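You operate a simulated robot arm through the tools that you are given. There is no shell and no other tool.

You are at the controls of a simulated two-armed robot. One attempt, no reset.

TASK
Fill clear tub 75 with sand to about its line, then lift it off the turntable onto the table.
Fine: lock the turntable before you feed; free it after, turn it one step on and leave it free; the other tubs stay empty on the turntable. Set down upright: what you pick out.

Only the result counts: the job must be done as asked and must still hold three seconds after the hand-in. Knocking over, shifting, dropping, spilling or breaking anything else fails it.

THE ROBOT
Two 7-joint arms with fingered hands on one trunk that stands fixed in place. Base frame: the origin is at the foot of the trunk, x ahead of it, y to its left, z up; the work surface is at about z = 0.72. Lengths are in m, angles in degrees, forces in N, time in s.
The left shoulder is at [0.07, 0.154, 1.022], the right one opposite. With the tool pointing down near the work surface each hand reaches from about 0.1 to 0.88 m from the base axis, measured 20 degrees to its own side. Payload 3.9 kg a hand.
The tool frame of a hand sits at the grasp point between the pads (the TCP): z along the fingers, y along the line on which they close. The tips reach 0.03 m beyond it. The gripper opens to 0.104 m; its body begins 0.035 m behind the TCP. The gripper is a hand of 4 fingers: y runs from the thumb to the fingers, the wrist lies at [-0.017, -0.104, -0.178] in the tool frame, and closing takes about 1.5 s.
Orientation is told as [roll, pitch, yaw] about the base's x, y, z axes, in that order, counted from this pose: with the fingers straight down and the wrist toward the robot, the tool's x, y and z point along [0, 1, 0], [1, 0, 0] and [0, 0, -1] of the base frame.

THE INTERFACE
- The arms move only by the tool send_rows. It takes "left_moves", "right_moves" or both (then of equal length, played together; a hand with none holds still); each is a list that holds one entry, the list of rows, each a list of 6 numbers: the shift along the tool's x, y, z in m, then the turn, a rotation vector about the tool's x, y, z in degrees. In form: [[[dx, dy, dz, wx, wy, wz], ...]]. A call has 1 to 20 rows; each row is the pose to reach, as a shift and turn from the pose commanded when the call began, along the tool's axes at that moment. "left_fingers" and "right_fingers" are, for a hand that has rows, the gripper command, from -1 (shut) to 1 (fully open), values between in proportion, set as the call begins (left out, the last holds). Rows are played at 5 a second. More than 0.05 m and 8.6 degrees between two rows, or a gripper value outside its range, and nothing of the call is played. A pose out of reach is approached as far as the arm can. The call stops where the force on the tool passes 70 N (or 10 N more than at its start, if that is more) or the arm is blocked; 0.2 s more then pass. The fingers move at their own pace (about 0.072 m/s each) and stop on an object; they squeeze with about 25 N. The grip force told is the motor's: it shows also when the fingers shut on nothing. Time passes only in rows, and 0.2 s behind the last, so rows that repeat a pose let the fingers close. It gives the time, the measured TCP pose, the force on the tool (base axes), the opening and the grip force at its end, in the units of the frame above (readings bear some noise), with the torque about the TCP (base axes, N m) and any sound that the robot's microphone picked up, and new pictures: "show" is both (left out), scene, wrist or none (wrist: the cameras of the hands that moved).
- Cameras (640 x 400 px; columns grow to the right, rows downward): "scene" is now at [0.1386, 0.0065, 1.2546]; the picture's right is [0.10, -1.00, 0.00], its down [-0.54, -0.05, -0.84] and it looks along [0.84, 0.08, -0.54] (base axes); focal length 312 px, centre (320, 200). "left" rides on the left gripper at [-0.066, -0.09, -0.126] in its tool frame; the picture's right is [-0.78, -0.30, 0.56], its down [0.57, -0.70, 0.43] and it looks along [0.26, 0.65, 0.71] (tool axes); focal length 275 px, centre (320, 200). "right" rides on the right gripper at [0.066, -0.09, -0.126] in its tool frame; the picture's right is [-0.78, 0.30, -0.56], its down [-0.57, -0.70, 0.42] and it looks along [-0.26, 0.65, 0.71] (tool axes); focal length 275 px, centre (320, 200). There is no depth. A picture from a camera that has moved, and an enlarged one, comes with that camera's place and axes in the base frame and with its lens.
- lift_body(by): slides the trunk up (or, below 0, down) by that many m; the arms and the scene camera ride with it, the base frame stays. It gives what a move gives, with no picture.
- hand_shape(shape, hand): the hand has 4 fingers and takes this shape, open, in about a second: jaw (thumb against the fingers, like two jaws); tri (thumb and two fingers); tip (a fingertip pinch); poke (one finger out to press); point (the index stretched); flat (the hand flat); cup (the hand cupped); fist (a fist). The gripper value then closes the fingers along that shape, each until it touches; the sizes above hold for jaw. It gives what a move gives, with no picture.
- aim_head(pan, tilt): turns the head with the scene camera to pan (to the left, within 86 degrees either way) and tilt (down, from -29 to 69), counted from straight ahead of the robot. It gives what a move gives, and a new picture of the scene camera.
- zoom(camera, box): a new picture of the part [left, top, right, bottom] of that camera's present view, enlarged. The clock stands still meanwhile.
- job_done(): hands the job in; it is judged then, once.

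Places have to be worked out from the pictures, the camera data and where the tool is seen. Open the grippers and draw the arms clear of the work before you hand the job in, unless the task says otherwise.

The tools are called after "Request:" by a JSON object that holds its "op" and its "data". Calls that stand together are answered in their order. send_rows: Moves the arms, as the interface text tells. Its arguments: {"type":"object","properties":{"left_moves":{"type":"array","items":{"type":"array","items":{"type":"array","items":{"type":"number"}}}},"left_fingers":{"type":"number"},"right_moves":{"type":"array","items":{"type":"array","items":{"type":"array","items":{"type":"number"}}}},"right_fingers":{"type":"number"},"show":{"type":"string","enum":["both","scene","wrist","none"]}},"required":[]} The other tools are called the same way: lift_body (by) moves the trunk up or down; hand_shape (shape, hand) gives the hand a shape; aim_head (pan, tilt) turns the head that bears the scene camera; zoom (camera, box) takes an enlarged picture of a part of a camera's view; job_done () hands the job in.

At the start:

```text
time: 0.0
left_position: [0.5312, 0.2887, 1.1017]
left_tool_rot: [-0.1, 0.1, 0.0]
left_ft_force: [0.5, 0.7, -0.4]
left_moment: [0.01, 0.0, -0.01]
left_grip_width: 0.1037
left_finger_force: 0.1
left_shape: jaw
right_position: [0.5598, -0.235, 1.0014]
right_tool_rot: [0.1, 0.0, 0.1]
right_ft_force: [-0.5, 0.8, 1.2]
right_moment: [0.0, -0.01, 0.0]
right_grip_width: 0.1036
right_finger_force: 0.0
right_shape: jaw
trunk travel left (down, up): [-0.475, 0.465]
head pan, tilt (commanded): [5.5, 32.7]
```

scene: 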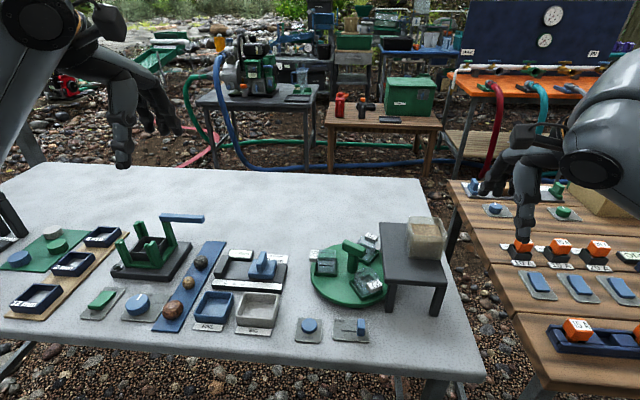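
right: 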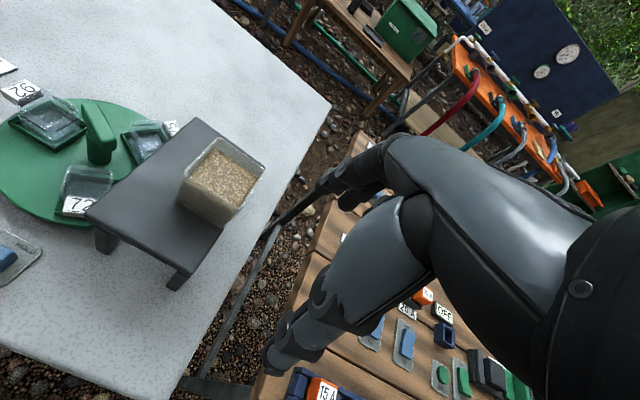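
left: 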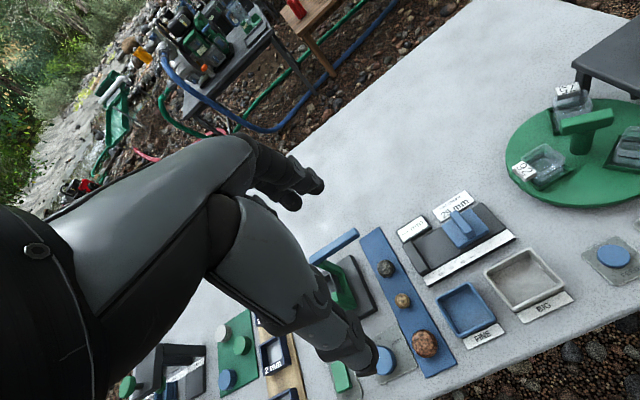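

The turntable with three clear tubs, a stand with a sand hopper, and two control pads in front are visible. I zoom in to read the labels.

Request:
{"op": "zoom", "data": {"camera": "scene", "box": [280, 200, 480, 350]}}

Request:
{"op": "zoom", "data": {"camera": "right", "box": [0, 60, 280, 300]}}

Request:
{"op": "zoom", "data": {"camera": "left", "box": [380, 60, 640, 300]}}

```text
2.67 times, centred on (380, 275) of scene
camera zoom: at [0.1386, 0.0065, 1.2546], right [0.1, -1.0, 0.0], down [-0.54, -0.05, -0.84], along [0.84, 0.08, -0.54], focal length 833 px, centre (160, 0)
```

zoom: 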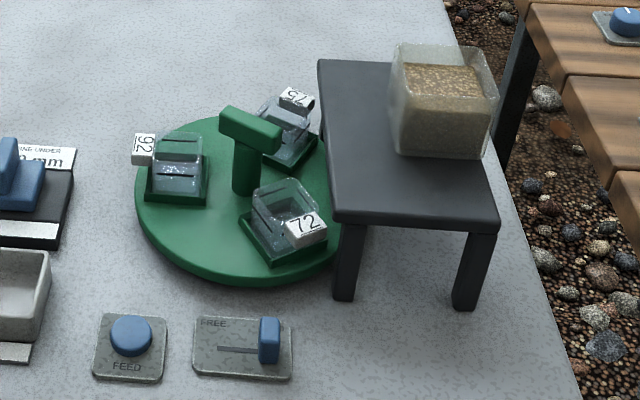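

```text
1.67 times, centred on (140, 180) of right
camera zoom: at [0.4686, -0.1702, 1.1289], right [0.3, -0.78, 0.56], down [-0.7, -0.57, -0.42], along [0.65, -0.26, -0.71], focal length 459 px, centre (620, 233)
```

zoom: 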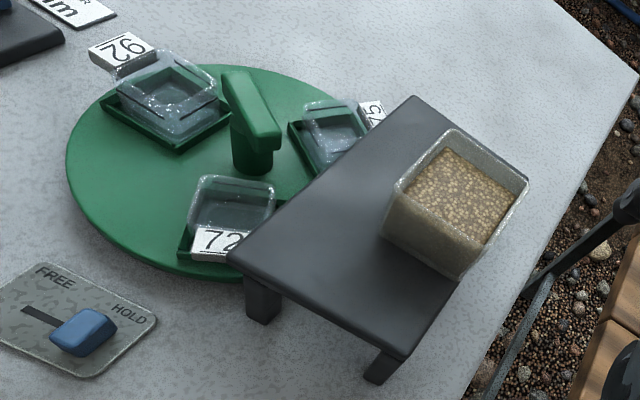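

```text
1.67 times, centred on (510, 180) of left
camera zoom: at [0.4437, 0.224, 1.2278], right [-0.3, -0.78, -0.56], down [-0.7, 0.57, -0.42], along [0.65, 0.26, -0.71], focal length 459 px, centre (3, 233)
```

zoom: 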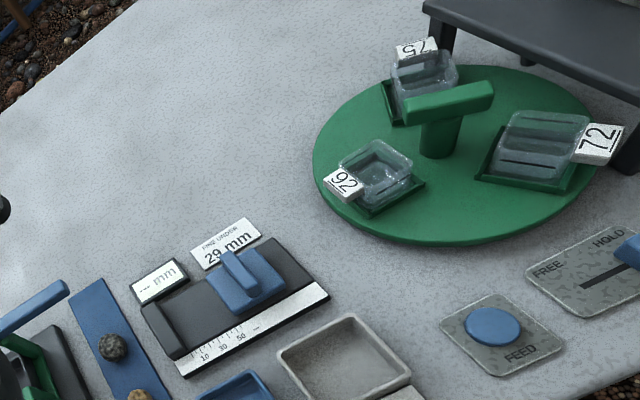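

The tubs sit in holders on a disc about 0.09 m in radius. I zoom in tighter on the slider, the tubs and the area under the stand.

Request:
{"op": "zoom", "data": {"camera": "scene", "box": [295, 305, 395, 365]}}

Request:
{"op": "zoom", "data": {"camera": "scene", "box": [310, 220, 410, 310]}}

Request:
{"op": "zoom", "data": {"camera": "left", "box": [500, 60, 640, 200]}}

Request:
{"op": "zoom", "data": {"camera": "right", "box": [60, 80, 280, 300]}}

```text
6.40 times, centred on (345, 335) of scene
camera zoom: at [0.1386, 0.0065, 1.2546], right [0.1, -1.0, 0.0], down [-0.54, -0.05, -0.84], along [0.84, 0.08, -0.54], focal length 1999 px, centre (160, -664)
```

zoom: 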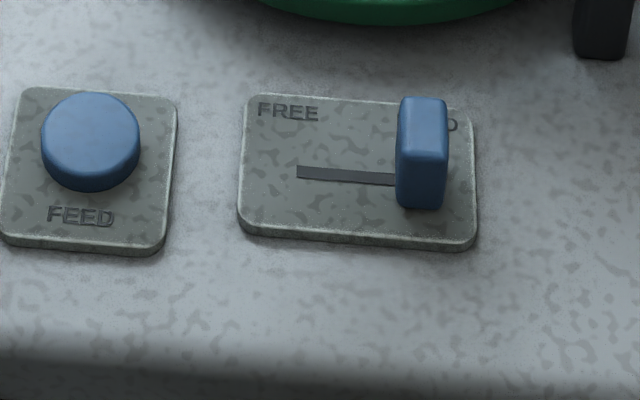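

```text
4.44 times, centred on (360, 265) of scene
camera zoom: at [0.1386, 0.0065, 1.2546], right [0.1, -1.0, 0.0], down [-0.54, -0.05, -0.84], along [0.84, 0.08, -0.54], focal length 1388 px, centre (142, -89)
```

zoom: 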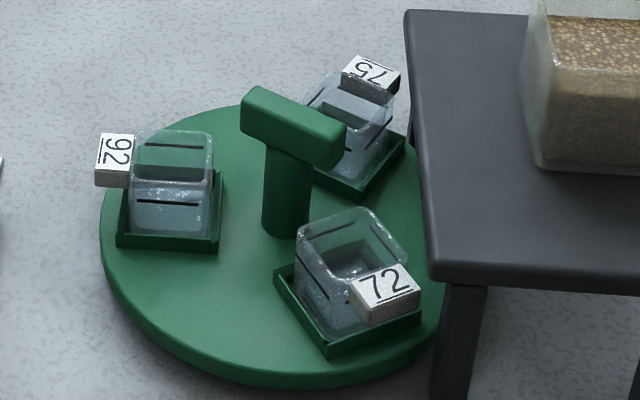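

```text
2.86 times, centred on (570, 130) of left
camera zoom: at [0.4437, 0.224, 1.2278], right [-0.3, -0.78, -0.56], down [-0.7, 0.57, -0.42], along [0.65, 0.26, -0.71], focal length 786 px, centre (-394, 400)
```

zoom: 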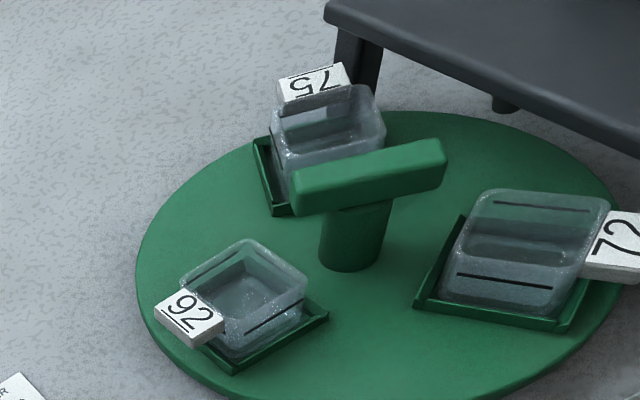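

```text
1.82 times, centred on (170, 190) of right
camera zoom: at [0.4686, -0.1702, 1.1289], right [0.3, -0.78, 0.56], down [-0.7, -0.57, -0.42], along [0.65, -0.26, -0.71], focal length 500 px, centre (593, 218)
```

zoom: 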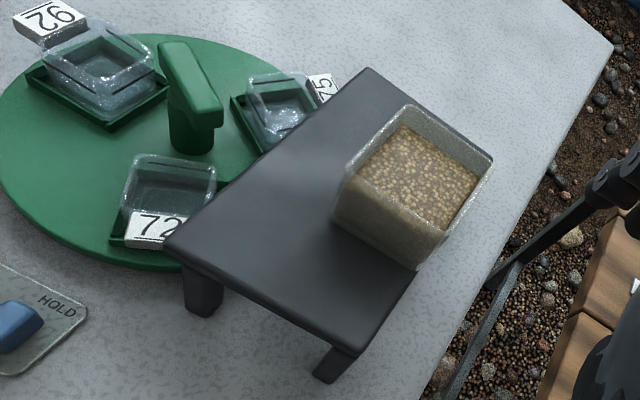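

The slider knob appears to be at the HOLD end, and tubs 75 and 72 sit either side of the stand direction. I move the left hand to the turntable's left, turning it to look toward the stand, to find where the sand comes out.

Request:
{"op": "send_rows", "data": {"left_moves": [[[-0.008, 0.003, 0.01, 0, 0, 7.5], [-0.015, 0.005, 0.025, 0, 0, 15], [-0.023, 0.008, 0.04, 0, 0, 22.5], [-0.03, 0.01, 0.05, 0, 0, 30], [-0.038, 0.013, 0.065, 0, 0, 37.5], [-0.045, 0.015, 0.075, 0, 0, 45], [-0.053, 0.018, 0.09, 0, 0, 52.5], [-0.06, 0.02, 0.1, 0, 0, 60], [-0.068, 0.023, 0.115, 0, 0, 67.5], [-0.075, 0.025, 0.125, 0, 0, 75], [-0.083, 0.028, 0.14, 0, 0, 82.5], [-0.09, 0.03, 0.15, 0, 0, 90]]], "show": "both"}}

```text
time: 2.6
left_position: [0.5635, 0.1991, 0.9515]
left_tool_rot: [-0.1, 0.0, -90.1]
left_ft_force: [0.8, 0.2, 0.7]
left_moment: [0.02, 0.01, -0.02]
left_grip_width: 0.1038
left_finger_force: 0.1
left_shape: jaw
right_position: [0.5586, -0.237, 1.0031]
right_tool_rot: [0.1, 0.1, 0.0]
right_ft_force: [-0.7, 0.5, 0.8]
right_moment: [-0.01, 0.03, 0.01]
right_grip_width: 0.1036
right_finger_force: 0.0
right_shape: jaw
trunk travel left (down, up): [-0.475, 0.465]
head pan, tilt (commanded): [5.5, 32.7]
camera scene: at [0.139, 0.0061, 1.2545], right [0.1, -1.0, 0.0], down [-0.54, -0.05, -0.84], along [0.84, 0.08, -0.54], focal length 312 px, centre (320, 200)
camera left: at [0.4981, 0.2896, 1.0776], right [-0.78, 0.3, -0.56], down [0.57, 0.7, -0.43], along [0.26, -0.65, -0.71], focal length 275 px, centre (320, 200)
```

scene: 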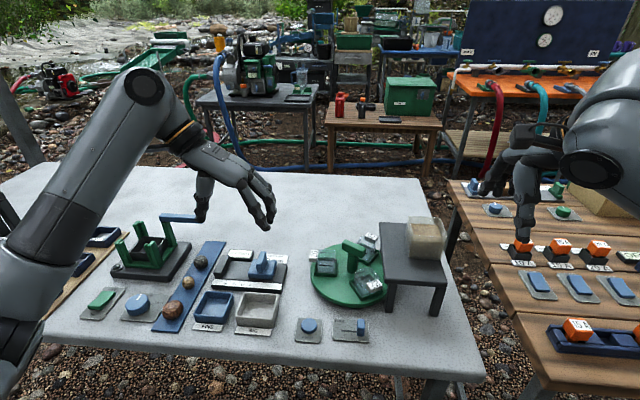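
left: 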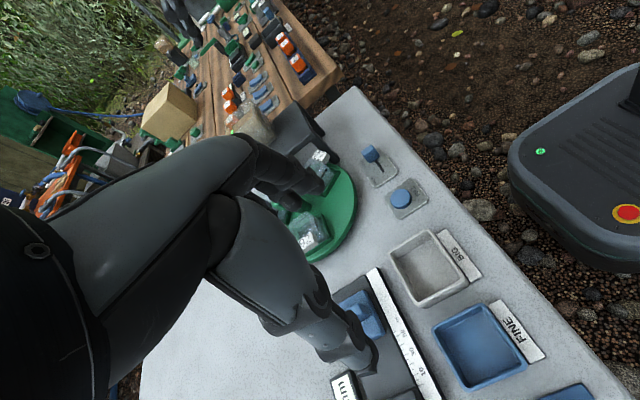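

The fingers block the turntable in this view. I shift the hand further out and tilt it up so the clear right half of its picture looks at the turntable and under the stand.

Request:
{"op": "send_rows", "data": {"left_moves": [[[0.03, 0.008, 0.015, -6, 0, 0], [0.06, 0.016, 0.03, -12, 0, 0], [0.09, 0.025, 0.045, -18, 0, 0], [0.12, 0.033, 0.06, -24, 0, 0], [0.15, 0.042, 0.075, -30, 0, 0], [0.177, 0.05, 0.09, -35, 0, 0]]], "show": "both"}}

```text
time: 4.0
left_position: [0.6884, 0.1606, 0.8702]
left_tool_rot: [0.1, -35.2, -89.9]
left_ft_force: [0.3, 0.5, -0.7]
left_moment: [-0.04, -0.03, -0.02]
left_grip_width: 0.1039
left_finger_force: 0.0
left_shape: jaw
left hand out of reach, approached as far as the arm can: row 5, 6
right_position: [0.5582, -0.2336, 1.0033]
right_tool_rot: [-0.2, -0.1, 0.2]
right_ft_force: [0.1, 0.2, 0.4]
right_moment: [-0.01, -0.02, 0.02]
right_grip_width: 0.1036
right_finger_force: 0.1
right_shape: jaw
trunk travel left (down, up): [-0.475, 0.465]
head pan, tilt (commanded): [5.5, 32.7]
camera scene: at [0.1386, 0.01, 1.2546], right [0.1, -1.0, 0.0], down [-0.54, -0.05, -0.84], along [0.84, 0.08, -0.54], focal length 312 px, centre (320, 200)
camera left: at [0.6241, 0.3051, 0.9212], right [-0.78, -0.08, -0.63], down [0.57, 0.33, -0.75], along [0.27, -0.94, -0.21], focal length 275 px, centre (320, 200)
```

scene: 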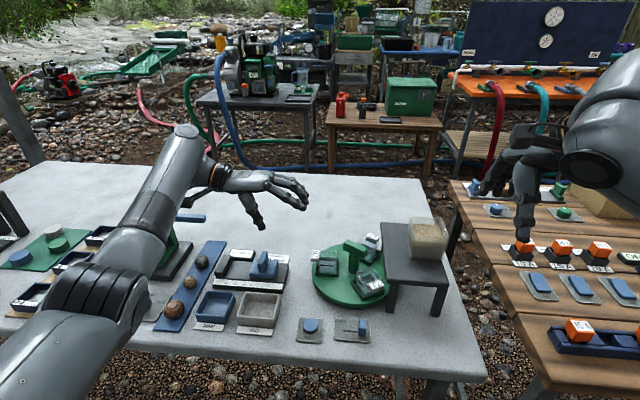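
left: 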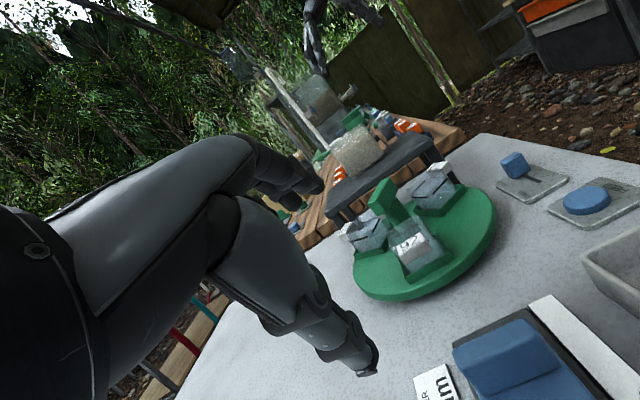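

Request:
{"op": "zoom", "data": {"camera": "left", "box": [300, 110, 520, 310]}}

Request:
{"op": "zoom", "data": {"camera": "left", "box": [320, 120, 460, 240]}}

```text
2.00 times, centred on (410, 210) of left
camera zoom: at [0.6241, 0.3051, 0.9212], right [-0.78, -0.08, -0.63], down [0.57, 0.33, -0.75], along [0.27, -0.94, -0.21], focal length 551 px, centre (140, 180)
```

zoom: 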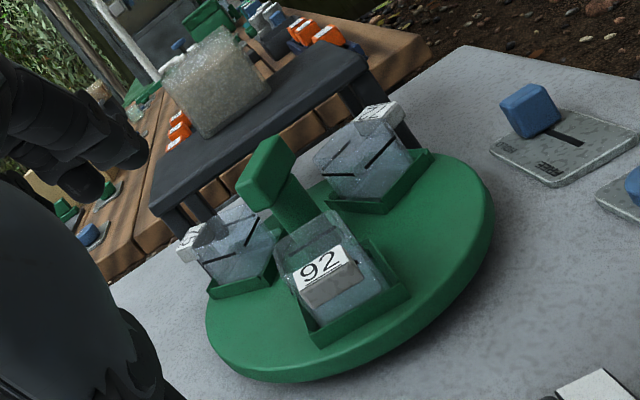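

```text
3.33 times, centred on (390, 180) of left
camera zoom: at [0.6241, 0.3051, 0.9212], right [-0.78, -0.08, -0.63], down [0.57, 0.33, -0.75], along [0.27, -0.94, -0.21], focal length 918 px, centre (87, 267)
```

zoom: 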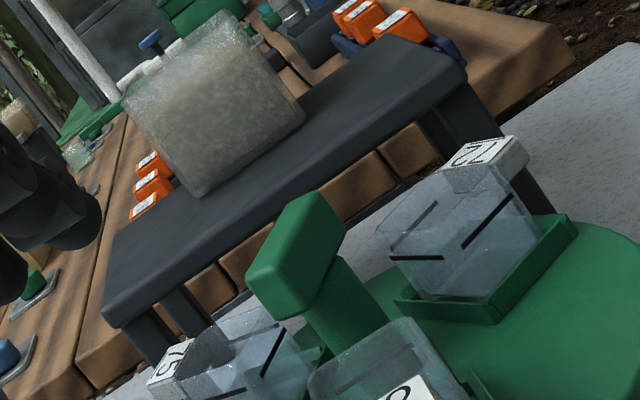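

From this side I see no spout under the stand, though the view is from above it. I bring the right hand low in front of the table, tilted up, to look under the stand from the front.

Request:
{"op": "send_rows", "data": {"right_moves": [[[0.005, -0.02, 0.02, -6, 0, 0], [0.01, -0.04, 0.045, -12, 0, 0], [0.015, -0.06, 0.07, -18, 0, 0], [0.02, -0.075, 0.095, -24, 0, 0], [0.025, -0.09, 0.12, -30, 0, 0], [0.03, -0.105, 0.145, -36, 0, 0], [0.035, -0.12, 0.17, -42, 0, 0], [0.04, -0.13, 0.19, -48, 0, 0], [0.045, -0.135, 0.205, -52, 0, 0]]], "show": "both"}}

```text
time: 5.6
left_position: [0.6889, 0.1554, 0.8715]
left_tool_rot: [-0.1, -35.0, -90.0]
left_ft_force: [0.1, 0.2, 0.8]
left_moment: [0.03, 0.01, 0.01]
left_grip_width: 0.1039
left_finger_force: 0.1
left_shape: jaw
right_position: [0.4968, -0.2627, 0.8786]
right_tool_rot: [-14.5, -30.0, 7.7]
right_ft_force: [0.2, 0.1, -0.5]
right_moment: [0.01, -0.02, -0.01]
right_grip_width: 0.104
right_finger_force: 0.1
right_shape: jaw
right hand out of reach, approached as far as the arm can: row 3, 4, 5, 6, 7
trunk travel left (down, up): [-0.475, 0.465]
head pan, tilt (commanded): [5.5, 32.7]
stopped in row 7 (right hand): the arm was blocked; the commanded pose is now the measured one
camera scene: at [0.1384, 0.0053, 1.2546], right [0.09, -1.0, 0.0], down [-0.54, -0.05, -0.84], along [0.84, 0.08, -0.54], focal length 312 px, centre (320, 200)
camera right: at [0.3546, -0.1856, 0.9259], right [-0.03, -0.62, 0.78], down [-0.38, -0.72, -0.58], along [0.92, -0.31, -0.22], focal length 275 px, centre (320, 200)
```

scene: 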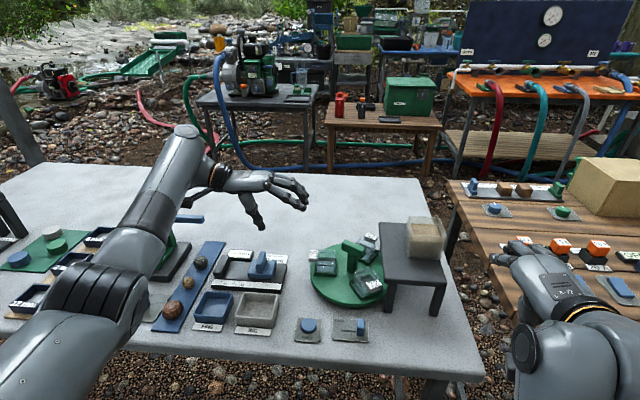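
right: 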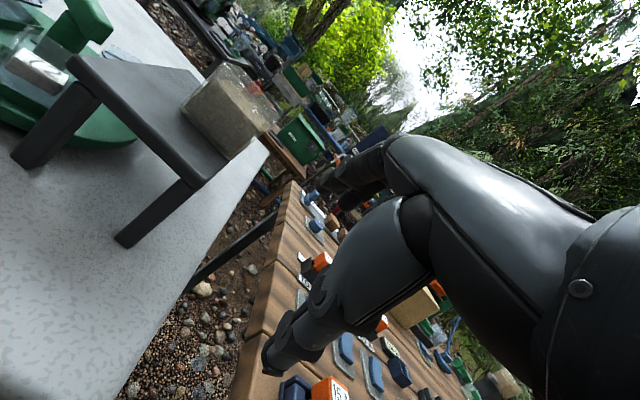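

The right arm ran out of reach near the wooden bench, so I stop there. I zoom on the stand from this angle before raising the hand.

Request:
{"op": "zoom", "data": {"camera": "right", "box": [0, 0, 280, 260]}}

Request:
{"op": "zoom", "data": {"camera": "scene", "box": [360, 205, 460, 325]}}

```text
1.54 times, centred on (140, 130) of right
camera zoom: at [0.3546, -0.1856, 0.9259], right [-0.03, -0.62, 0.78], down [-0.38, -0.72, -0.58], along [0.92, -0.31, -0.22], focal length 424 px, centre (597, 308)
```

zoom: 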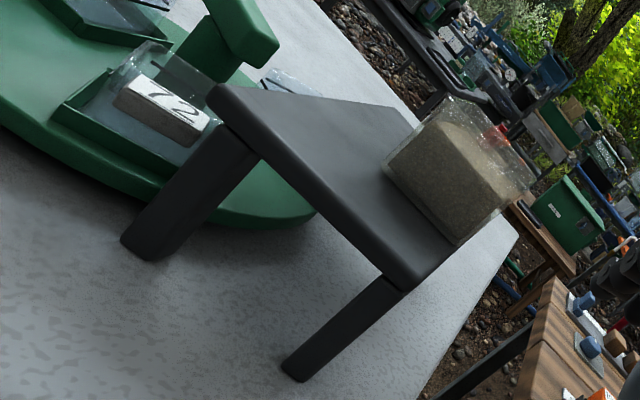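

```text
3.33 times, centred on (410, 265) of scene
camera zoom: at [0.1384, 0.0053, 1.2546], right [0.09, -1.0, 0.0], down [-0.54, -0.05, -0.84], along [0.84, 0.08, -0.54], focal length 1041 px, centre (20, -17)
```

zoom: 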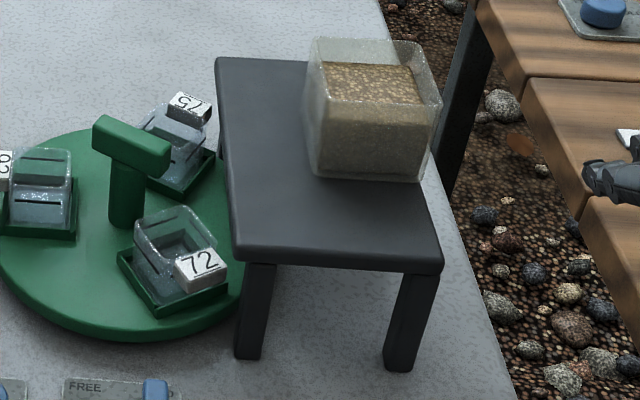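

No chute or spout is visible from here either, and the stand's left edge lies about 0.058 m from the turntable centre. I lift the right hand clear of the bench and square it up, and lower the left hand and tilt it more to see beneath the stand top.

Request:
{"op": "send_rows", "data": {"right_moves": [[[-0.006, 0.012, -0.02, 0, 0, 0], [-0.013, 0.025, -0.04, 6, 2.4, 0.7], [-0.02, 0.038, -0.06, 12, 4.8, 1.5], [-0.028, 0.048, -0.08, 18, 7.2, 2.2], [-0.036, 0.059, -0.099, 24, 9.6, 2.9], [-0.036, 0.059, -0.099, 30.7, 12.1, 3.7]]], "left_moves": [[[0, -0.01, 0.005, -3, 0, 0], [0, -0.015, 0.01, -7, 0, 0], [0, -0.02, 0.015, -11, 0, 0], [0, -0.022, 0.022, -14, 0, 0], [0, -0.023, 0.03, -17, 0, 0], [0, -0.024, 0.035, -20, 0, 0]]], "show": "both"}}

```text
time: 6.0
left_position: [0.6891, 0.1627, 0.8599]
left_tool_rot: [-0.2, -37.8, -89.8]
left_ft_force: [0.3, -0.2, -1.1]
left_moment: [-0.01, 0.05, 0.02]
left_grip_width: 0.1037
left_finger_force: 0.1
left_shape: jaw
right_position: [0.4941, -0.2956, 0.9067]
right_tool_rot: [-27.3, -26.8, 12.8]
right_ft_force: [0.0, 0.1, 0.0]
right_moment: [-0.02, 0.0, 0.03]
right_grip_width: 0.1039
right_finger_force: 0.0
right_shape: jaw
trunk travel left (down, up): [-0.475, 0.465]
head pan, tilt (commanded): [5.5, 32.7]
stopped in row 2 (right hand): the arm was blocked; the commanded pose is now the measured one
camera scene: at [0.1392, 0.0066, 1.2545], right [0.1, -1.0, 0.0], down [-0.54, -0.05, -0.84], along [0.84, 0.08, -0.54], focal length 312 px, centre (320, 200)
camera right: at [0.3564, -0.2069, 0.9393], right [-0.02, -0.45, 0.89], down [-0.4, -0.81, -0.42], along [0.91, -0.37, -0.16], focal length 275 px, centre (320, 200)
camera left: at [0.6247, 0.31, 0.9045], right [-0.78, -0.11, -0.62], down [0.57, 0.29, -0.77], along [0.27, -0.95, -0.17], focal length 275 px, centre (320, 200)
```

scene: 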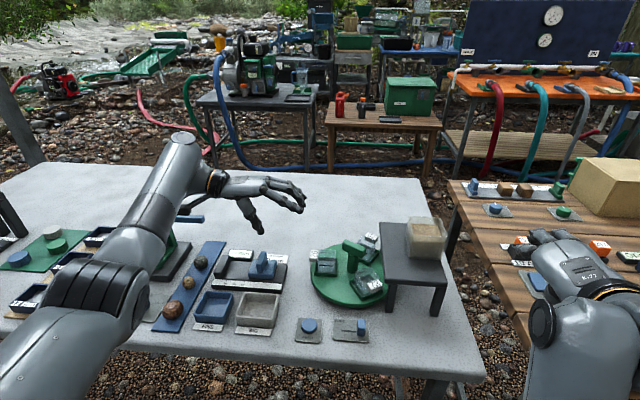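
right: 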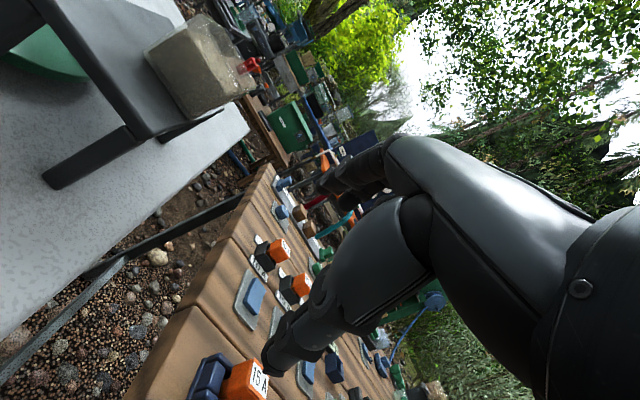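
left: 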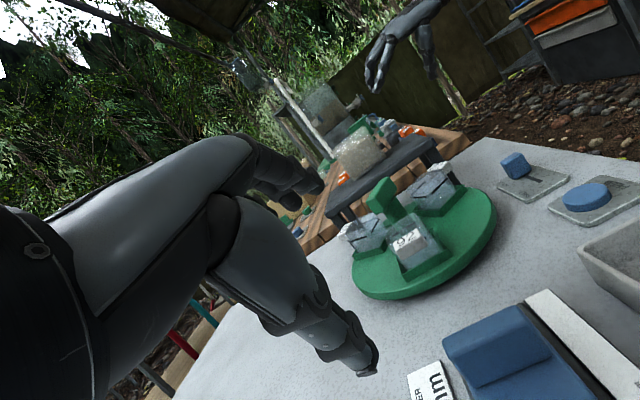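

The right arm is awkwardly folded and keeps getting blocked, though it did rise. I move it straight up and forward with no turning to get it back to an easy pose.

Request:
{"op": "send_rows", "data": {"right_moves": [[[-0.008, 0.009, -0.016, 0, 0, 0], [-0.016, 0.022, -0.03, 0, 0, 0], [-0.025, 0.045, -0.04, 0, 0, 0], [-0.033, 0.07, -0.045, 0, 0, 0], [-0.041, 0.097, -0.05, 0, 0, 0]]], "show": "scene"}}

```text
time: 7.2
left_position: [0.6894, 0.1612, 0.8603]
left_tool_rot: [-0.2, -37.9, -89.8]
left_ft_force: [0.2, -0.3, -0.7]
left_moment: [-0.03, 0.0, -0.02]
left_grip_width: 0.1037
left_finger_force: 0.0
left_shape: jaw
right_position: [0.5554, -0.2956, 1.0075]
right_tool_rot: [-27.3, -27.0, 12.8]
right_ft_force: [-0.2, -0.5, 0.7]
right_moment: [-0.01, 0.01, -0.03]
right_grip_width: 0.104
right_finger_force: 0.0
right_shape: jaw
trunk travel left (down, up): [-0.475, 0.465]
head pan, tilt (commanded): [5.5, 32.7]
camera scene: at [0.1391, 0.0069, 1.2545], right [0.1, -1.0, 0.0], down [-0.54, -0.05, -0.84], along [0.84, 0.08, -0.54], focal length 312 px, centre (320, 200)
```

scene: 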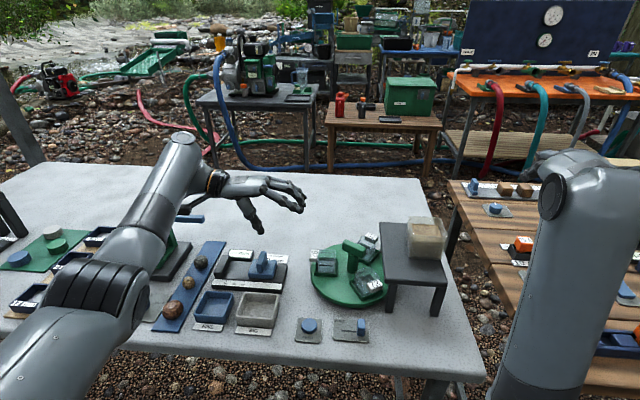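

The right arm is clear now. I square it back to its starting orientation and lower and tilt the left hand for the under-stand view.

Request:
{"op": "send_rows", "data": {"right_moves": [[[0.009, 0.002, -0.004, 4.85, 3.95, 1], [0.018, 0.004, -0.007, 9.7, 7.9, 2], [0.027, 0.006, -0.011, 14.55, 11.85, 3], [0.037, 0.008, -0.014, 19.4, 15.8, 4], [0.046, 0.01, -0.018, 24.25, 19.75, 4.95], [0.055, 0.012, -0.0215, 29.1, 23.7, 5.95]]], "left_moves": [[[0, -0.003, 0.004, -3, 0, 0], [0, -0.006, 0.008, -6, 0, 0], [0, -0.009, 0.012, -9, 0, 0], [0, -0.012, 0.016, -12, 0, 0], [0, -0.015, 0.02, -15, 0, 0], [0, -0.0185, 0.0236, -18, 0, 0]]], "show": "both"}}

```text
time: 8.8
left_position: [0.6683, 0.1635, 0.855]
left_tool_rot: [3.2, -55.4, -92.5]
left_ft_force: [1.1, 0.1, 0.4]
left_moment: [0.0, 0.02, -0.03]
left_grip_width: 0.104
left_finger_force: 0.0
left_shape: jaw
left hand out of reach, approached as far as the arm can: row 3, 4, 5, 6
right_position: [0.5508, -0.2766, 1.0186]
right_tool_rot: [-2.6, -1.4, -4.9]
right_ft_force: [0.4, 0.5, -0.2]
right_moment: [-0.02, 0.02, 0.0]
right_grip_width: 0.1041
right_finger_force: 0.1
right_shape: jaw
trunk travel left (down, up): [-0.475, 0.465]
head pan, tilt (commanded): [5.5, 32.7]
stopped in row 6 (right hand): the arm was blocked; the commanded pose is now the measured one
camera scene: at [0.1363, 0.0062, 1.2548], right [0.1, -1.0, 0.0], down [-0.54, -0.05, -0.84], along [0.84, 0.08, -0.54], focal length 312 px, centre (320, 200)
camera right: at [0.4647, -0.1958, 1.1402], right [0.22, -0.77, 0.6], down [-0.74, -0.53, -0.42], along [0.64, -0.35, -0.68], focal length 275 px, centre (320, 200)
camera left: at [0.6031, 0.318, 0.8503], right [-0.76, -0.29, -0.58], down [0.6, 0.05, -0.8], along [0.26, -0.95, 0.14], focal length 275 px, centre (320, 200)
```

scene: 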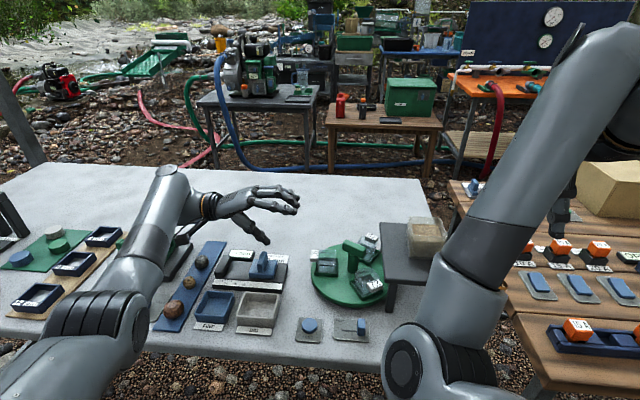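
right: 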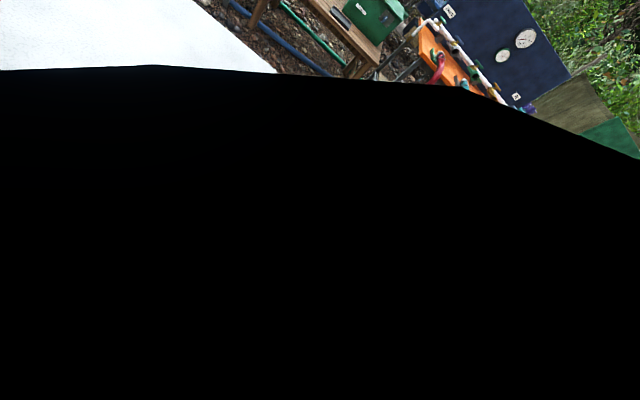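
left: 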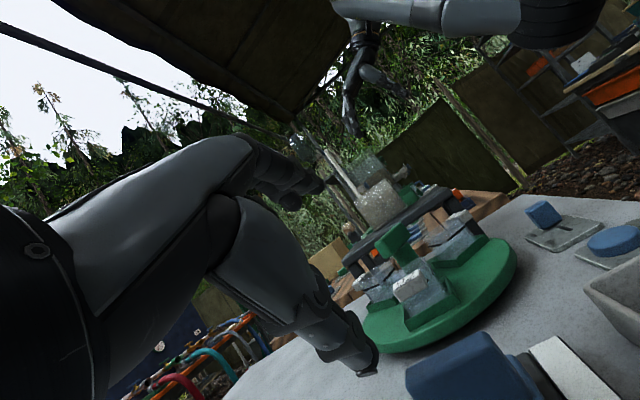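

The right arm's elbow has swung inward; I will sort that out shortly. First I zoom the left view, which now looks level with the stand's underside.

Request:
{"op": "zoom", "data": {"camera": "left", "box": [320, 160, 540, 350]}}

Request:
{"op": "zoom", "data": {"camera": "left", "box": [340, 190, 480, 310]}}

```text
2.11 times, centred on (430, 255) of left
camera zoom: at [0.6031, 0.318, 0.8503], right [-0.76, -0.29, -0.58], down [0.6, 0.05, -0.8], along [0.26, -0.95, 0.14], focal length 580 px, centre (88, 84)
```

zoom: 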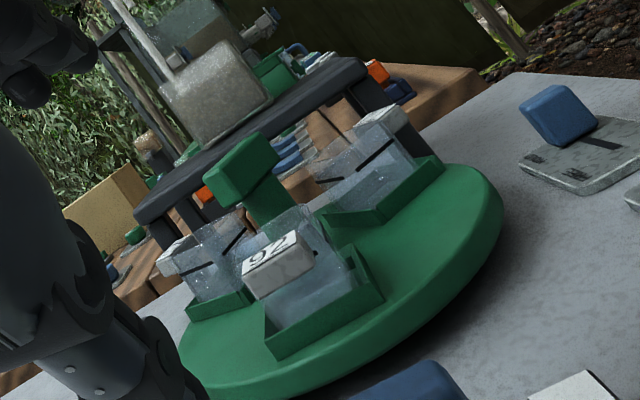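

```text
3.33 times, centred on (410, 250) of left
camera zoom: at [0.6031, 0.318, 0.8503], right [-0.76, -0.29, -0.58], down [0.6, 0.05, -0.8], along [0.26, -0.95, 0.14], focal length 918 px, centre (20, 33)
```

zoom: 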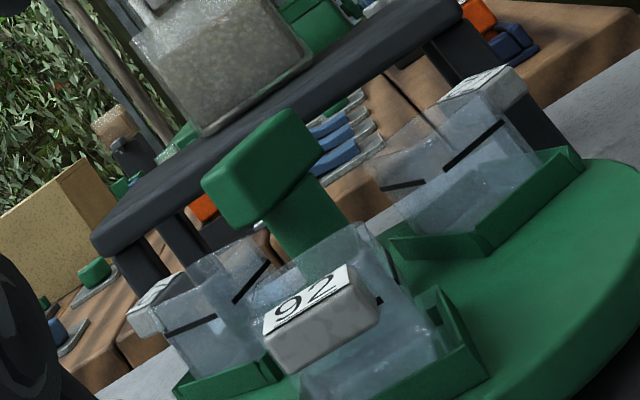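

There's a small light spot just beneath the T-bar in this view; I zoom on it more.

Request:
{"op": "zoom", "data": {"camera": "left", "box": [385, 215, 445, 275]}}

Request:
{"op": "zoom", "data": {"camera": "scene", "box": [300, 220, 400, 310]}}

```text
6.67 times, centred on (415, 245) of left
camera zoom: at [0.6031, 0.318, 0.8503], right [-0.76, -0.29, -0.58], down [0.6, 0.05, -0.8], along [0.26, -0.95, 0.14], focal length 1835 px, centre (-313, -100)
```

zoom: 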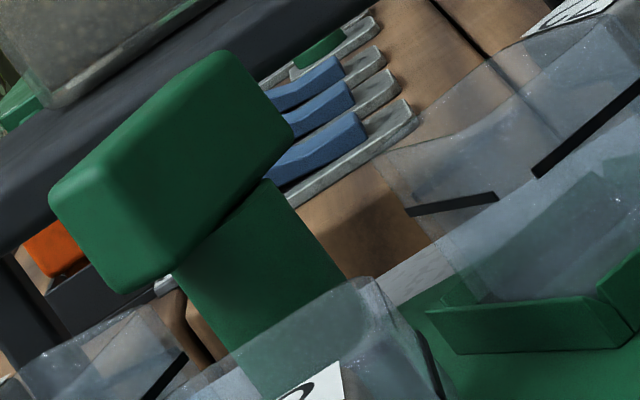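

```text
4.44 times, centred on (350, 265) of scene
camera zoom: at [0.1363, 0.0062, 1.2548], right [0.1, -1.0, 0.0], down [-0.54, -0.05, -0.84], along [0.84, 0.08, -0.54], focal length 1388 px, centre (187, -89)
```

zoom: 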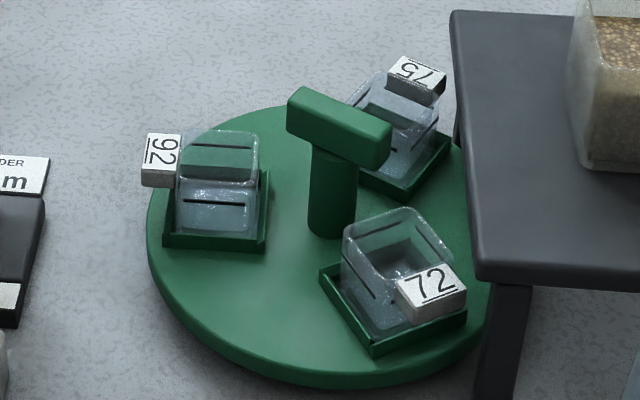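

That grey fleck is a pad on the far bench, so no spout exists; the feed point most likely is at the stand's left edge, straight toward the stand from the turntable's centre. I move the right hand up and outward with some yaw to swing its arm away from the work.

Request:
{"op": "send_rows", "data": {"right_moves": [[[-0.02, 0, -0.022, 0, 0, -7.5], [-0.04, 0, -0.044, 0, 0, -15], [-0.06, 0, -0.066, 0, 0, -22.5], [-0.08, 0, -0.088, 0, 0, -30], [-0.1, 0, -0.11, 0, 0, -37.5], [-0.12, 0, -0.13, 0, 0, -45]]], "show": "scene"}}

```text
time: 10.2
left_position: [0.6655, 0.1603, 0.8549]
left_tool_rot: [2.8, -55.4, -92.4]
left_ft_force: [0.5, 0.2, -0.9]
left_moment: [0.03, -0.05, -0.01]
left_grip_width: 0.1039
left_finger_force: 0.2
left_shape: jaw
right_position: [0.534, -0.3906, 1.1542]
right_tool_rot: [-2.7, 0.6, 40.4]
right_ft_force: [0.0, -0.3, -1.2]
right_moment: [-0.01, 0.01, -0.02]
right_grip_width: 0.1036
right_finger_force: 0.1
right_shape: jaw
trunk travel left (down, up): [-0.475, 0.465]
head pan, tilt (commanded): [5.5, 32.7]
camera scene: at [0.1324, 0.0026, 1.2553], right [0.09, -1.0, 0.0], down [-0.53, -0.05, -0.84], along [0.84, 0.08, -0.54], focal length 312 px, centre (320, 200)
```

scene: 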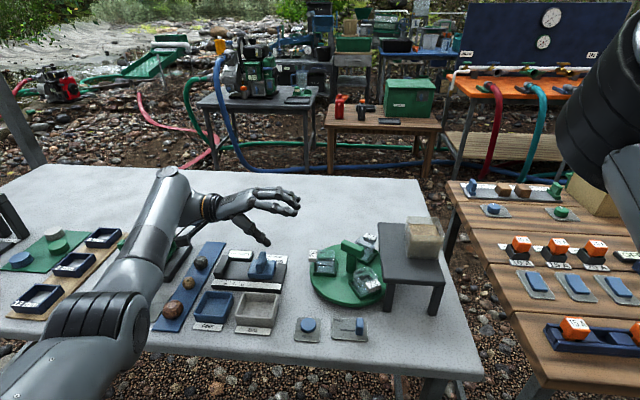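

The right arm is now out of the way on the right. I bring the left hand back to fingers-down above the control pads and will then shape it to poke.

Request:
{"op": "send_rows", "data": {"left_moves": [[[-0.01, 0.02, -0.014, 7.9, 0, 0], [-0.03, 0.035, -0.025, 15.8, 0, 0], [-0.06, 0.05, -0.035, 23.7, 0, 0], [-0.09, 0.06, -0.042, 31.6, 0, 0], [-0.12, 0.068, -0.047, 39.5, 0, 0], [-0.145, 0.074, -0.051, 47.4, 0, 0], [-0.165, 0.078, -0.054, 55.4, 0, 0]]], "show": "none"}}

Request:
{"op": "hand_shape", "data": {"shape": "poke", "hand": "left"}}

Request:
{"op": "aim_head", "data": {"pan": -5, "tilt": 42}}

Request:
{"op": "zoom", "data": {"camera": "left", "box": [0, 0, 640, 400]}}

```text
time: 11.8
left_position: [0.5015, 0.164, 0.9397]
left_tool_rot: [0.8, -0.3, -90.0]
left_ft_force: [-0.3, 0.2, 0.1]
left_moment: [0.01, -0.02, 0.01]
left_grip_width: 0.1042
left_finger_force: 0.0
left_shape: jaw
right_position: [0.5383, -0.3883, 1.1512]
right_tool_rot: [-2.8, 0.9, 40.1]
right_ft_force: [-0.1, 0.5, 0.2]
right_moment: [-0.03, 0.01, 0.03]
right_grip_width: 0.1037
right_finger_force: 0.0
right_shape: jaw
trunk travel left (down, up): [-0.475, 0.465]
head pan, tilt (commanded): [5.5, 32.7]
```

```text
time: 12.7
left_position: [0.5026, 0.1648, 0.9387]
left_tool_rot: [0.9, -0.4, -90.0]
left_ft_force: [0.2, -0.3, 0.0]
left_moment: [0.04, 0.02, 0.0]
left_grip_width: 0.0
left_finger_force: 0.1
left_shape: poke
right_position: [0.5388, -0.3872, 1.153]
right_tool_rot: [-2.7, 0.9, 40.2]
right_ft_force: [1.2, -0.4, -0.1]
right_moment: [-0.02, 0.03, 0.03]
right_grip_width: 0.1037
right_finger_force: 0.0
right_shape: jaw
trunk travel left (down, up): [-0.475, 0.465]
head pan, tilt (commanded): [5.5, 32.7]
```

```text
time: 13.4
left_position: [0.5016, 0.1649, 0.9387]
left_tool_rot: [0.9, -0.4, -89.9]
left_ft_force: [0.5, -0.6, 0.3]
left_moment: [-0.03, 0.0, 0.0]
left_grip_width: 0.0
left_finger_force: 0.0
left_shape: poke
right_position: [0.5396, -0.3872, 1.1531]
right_tool_rot: [-2.7, 1.0, 40.2]
right_ft_force: [-0.7, 0.3, 0.7]
right_moment: [-0.01, 0.03, 0.03]
right_grip_width: 0.1039
right_finger_force: 0.0
right_shape: jaw
trunk travel left (down, up): [-0.475, 0.465]
head pan, tilt (commanded): [-5.0, 42.0]
camera scene: at [0.1331, -0.0092, 1.2405], right [-0.09, -1.0, 0.0], down [-0.67, 0.06, -0.74], along [0.74, -0.06, -0.67], focal length 312 px, centre (320, 200)
```

scene: 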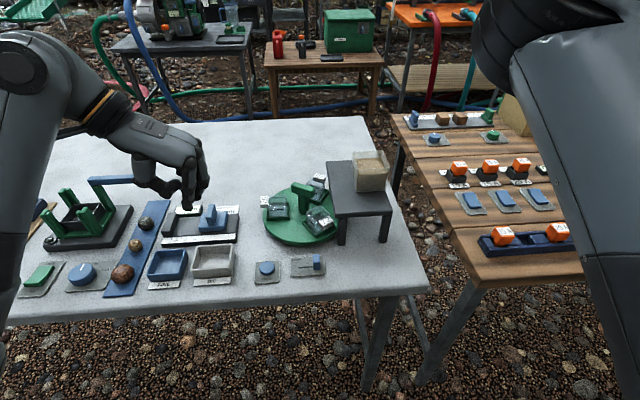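

```text
1.00 times, centred on (320, 200) of left (not enlarged: the box is as wide or as high as the picture)
camera zoom: at [0.4351, 0.2553, 1.0636], right [-0.77, 0.29, -0.57], down [0.58, 0.7, -0.42], along [0.28, -0.65, -0.7], focal length 275 px, centre (320, 200)
```

zoom: 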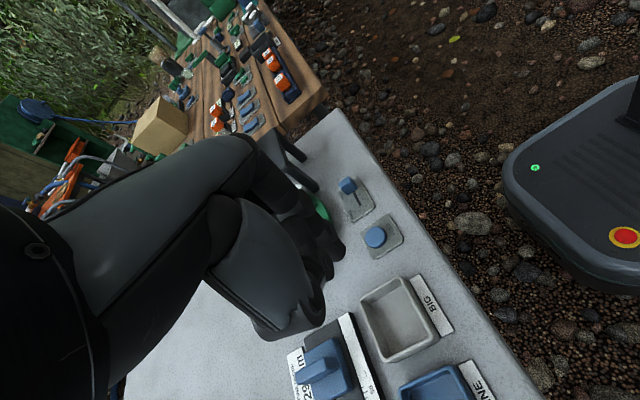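

The hand is in the poke shape. I zoom in on it and on the pads from the new head view.

Request:
{"op": "zoom", "data": {"camera": "scene", "box": [120, 130, 280, 230]}}

Request:
{"op": "zoom", "data": {"camera": "scene", "box": [240, 150, 400, 290]}}

Request:
{"op": "zoom", "data": {"camera": "left", "box": [240, 160, 440, 340]}}

```text
4.00 times, centred on (200, 180) of scene
camera zoom: at [0.1331, -0.0092, 1.2405], right [-0.09, -1.0, 0.0], down [-0.67, 0.06, -0.74], along [0.74, -0.06, -0.67], focal length 1249 px, centre (800, 280)
```

zoom: 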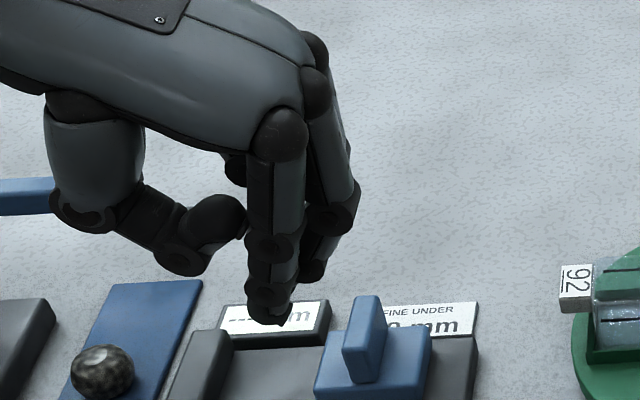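

```text
2.86 times, centred on (320, 220) of scene
camera zoom: at [0.1331, -0.0092, 1.2405], right [-0.09, -1.0, 0.0], down [-0.67, 0.06, -0.74], along [0.74, -0.06, -0.67], focal length 892 px, centre (320, 143)
```

zoom: 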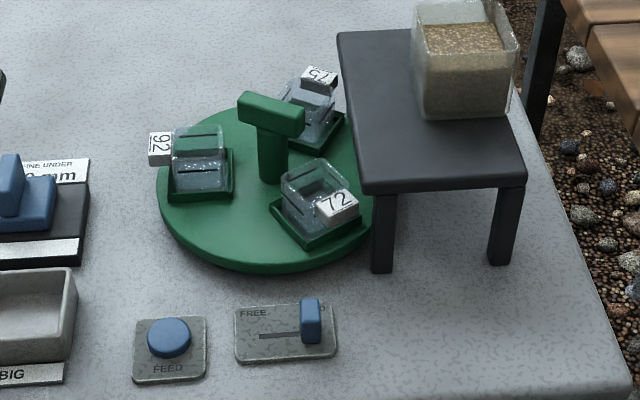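

```text
2.22 times, centred on (340, 250) of left
camera zoom: at [0.4351, 0.2553, 1.0636], right [-0.77, 0.29, -0.57], down [0.58, 0.7, -0.42], along [0.28, -0.65, -0.7], focal length 612 px, centre (276, 89)
```

zoom: 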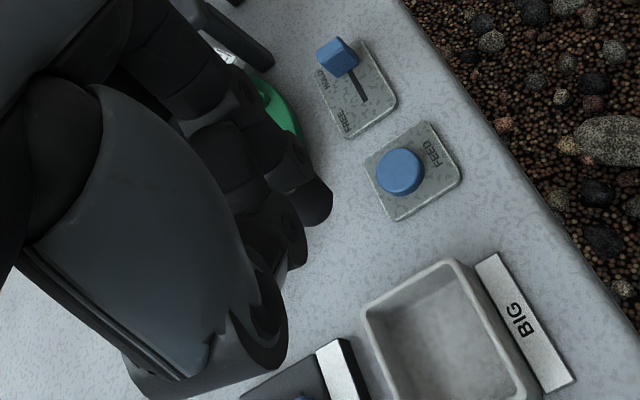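

I look closer at the finger arrangement in the poke shape.

Request:
{"op": "zoom", "data": {"camera": "scene", "box": [150, 150, 230, 215]}}

Request:
{"op": "zoom", "data": {"camera": "left", "box": [240, 170, 360, 290]}}

```text
6.15 times, centred on (190, 182) of scene
camera zoom: at [0.1331, -0.0092, 1.2405], right [-0.09, -1.0, 0.0], down [-0.67, 0.06, -0.74], along [0.74, -0.06, -0.67], focal length 1922 px, centre (1120, 308)
```

zoom: 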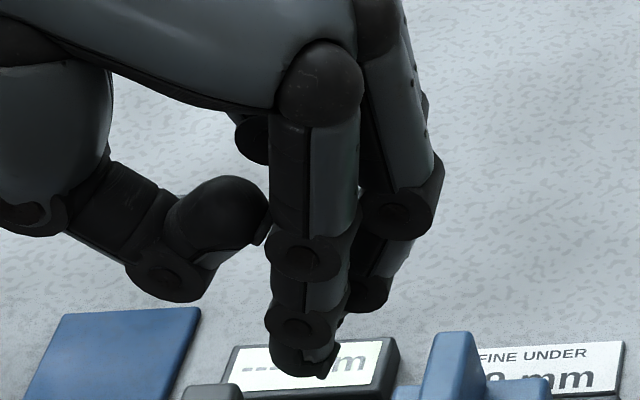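

```text
3.33 times, centred on (300, 230) of left
camera zoom: at [0.4351, 0.2553, 1.0636], right [-0.77, 0.29, -0.57], down [0.58, 0.7, -0.42], along [0.28, -0.65, -0.7], focal length 918 px, centre (387, 100)
```

zoom: 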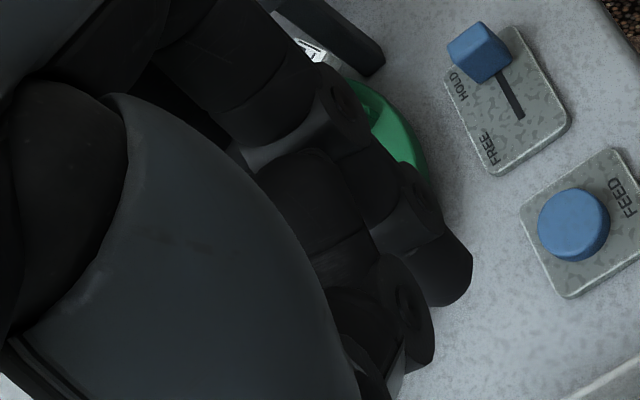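

The index is straight at the TCP axis with its tip 0.03 m beyond; the knob spans y from -0.042 to -0.028 with its top at z 0.753, and the FEED top is about z 0.735. I turn the left hand to yaw -45 and bring the index above the knob's right side.

Request:
{"op": "send_rows", "data": {"left_moves": [[[0.0, 0.03, 0.0, 0, 0, -6], [0.0, 0.06, 0.0, 0, 0, -12], [0.0, 0.09, 0.0, 0, 0, -18], [0.002, 0.12, 0.01, 0, 0, -24], [0.003, 0.15, 0.025, 0, 0, -30], [0.004, 0.18, 0.045, 0, 0, -36], [0.0045, 0.205, 0.065, 0, 0, -42], [0.0045, 0.223, 0.089, 0, 0, -45]]], "show": "both"}}

Request:
{"op": "zoom", "data": {"camera": "scene", "box": [220, 200, 380, 300]}}

Request:
{"op": "zoom", "data": {"camera": "left", "box": [240, 120, 480, 300]}}

```text
time: 15.2
left_position: [0.5074, -0.0612, 0.8529]
left_tool_rot: [0.4, -0.9, -44.9]
left_ft_force: [0.0, 0.2, 0.6]
left_moment: [0.03, -0.02, -0.02]
left_grip_width: 0.0
left_finger_force: 0.1
left_shape: poke
right_position: [0.5405, -0.3885, 1.1519]
right_tool_rot: [-2.6, 0.9, 40.2]
right_ft_force: [0.3, -0.8, 0.1]
right_moment: [0.01, -0.01, 0.03]
right_grip_width: 0.1039
right_finger_force: 0.1
right_shape: jaw
trunk travel left (down, up): [-0.475, 0.465]
head pan, tilt (commanded): [-5.0, 42.0]
camera scene: at [0.1333, -0.0098, 1.2405], right [-0.09, -1.0, 0.0], down [-0.67, 0.06, -0.74], along [0.74, -0.06, -0.67], focal length 312 px, centre (320, 200)
camera left: at [0.3964, -0.0436, 0.9755], right [-0.75, -0.34, -0.57], down [-0.09, 0.9, -0.43], along [0.66, -0.27, -0.7], focal length 275 px, centre (320, 200)
```

scene: 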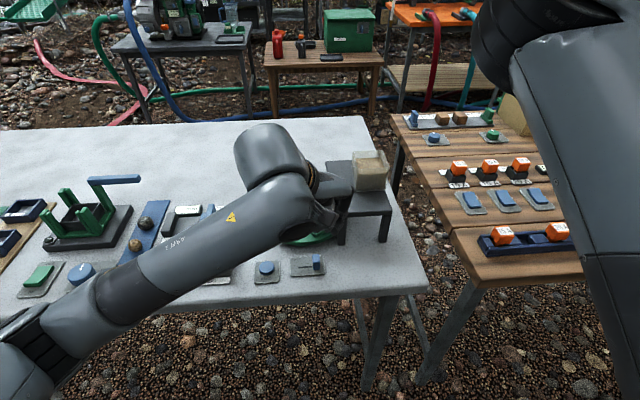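
left: 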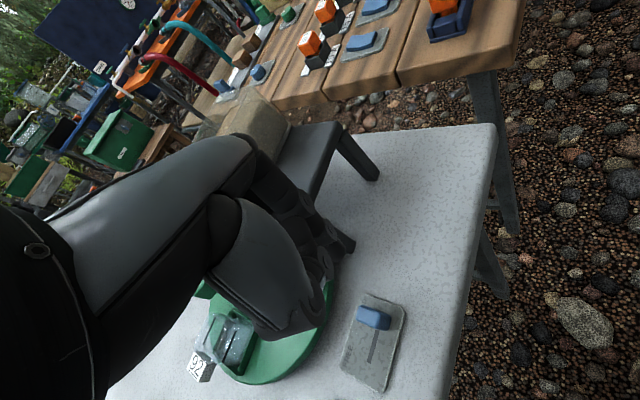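

```text
4.00 times, centred on (300, 250) of scene
camera zoom: at [0.1333, -0.0098, 1.2405], right [-0.09, -1.0, 0.0], down [-0.67, 0.06, -0.74], along [0.74, -0.06, -0.67], focal length 1249 px, centre (400, 0)
```

zoom: 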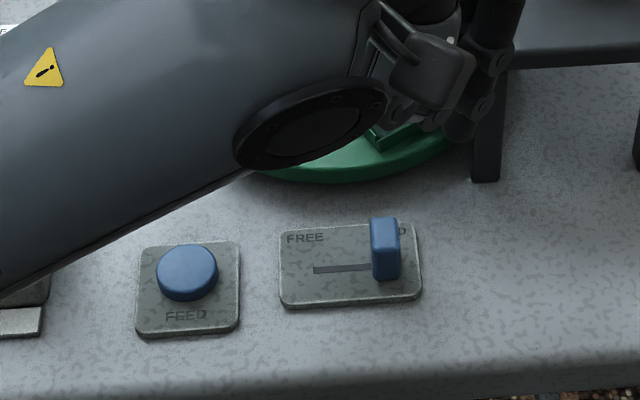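

```text
2.22 times, centred on (360, 210) of left
camera zoom: at [0.3964, -0.0436, 0.9755], right [-0.75, -0.34, -0.57], down [-0.09, 0.9, -0.43], along [0.66, -0.27, -0.7], focal length 612 px, centre (231, 178)
```

zoom: 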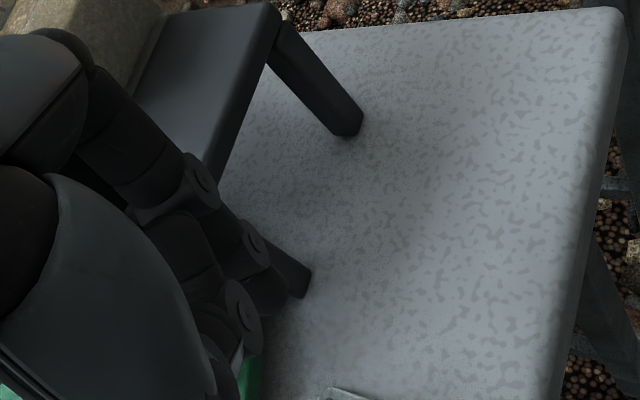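

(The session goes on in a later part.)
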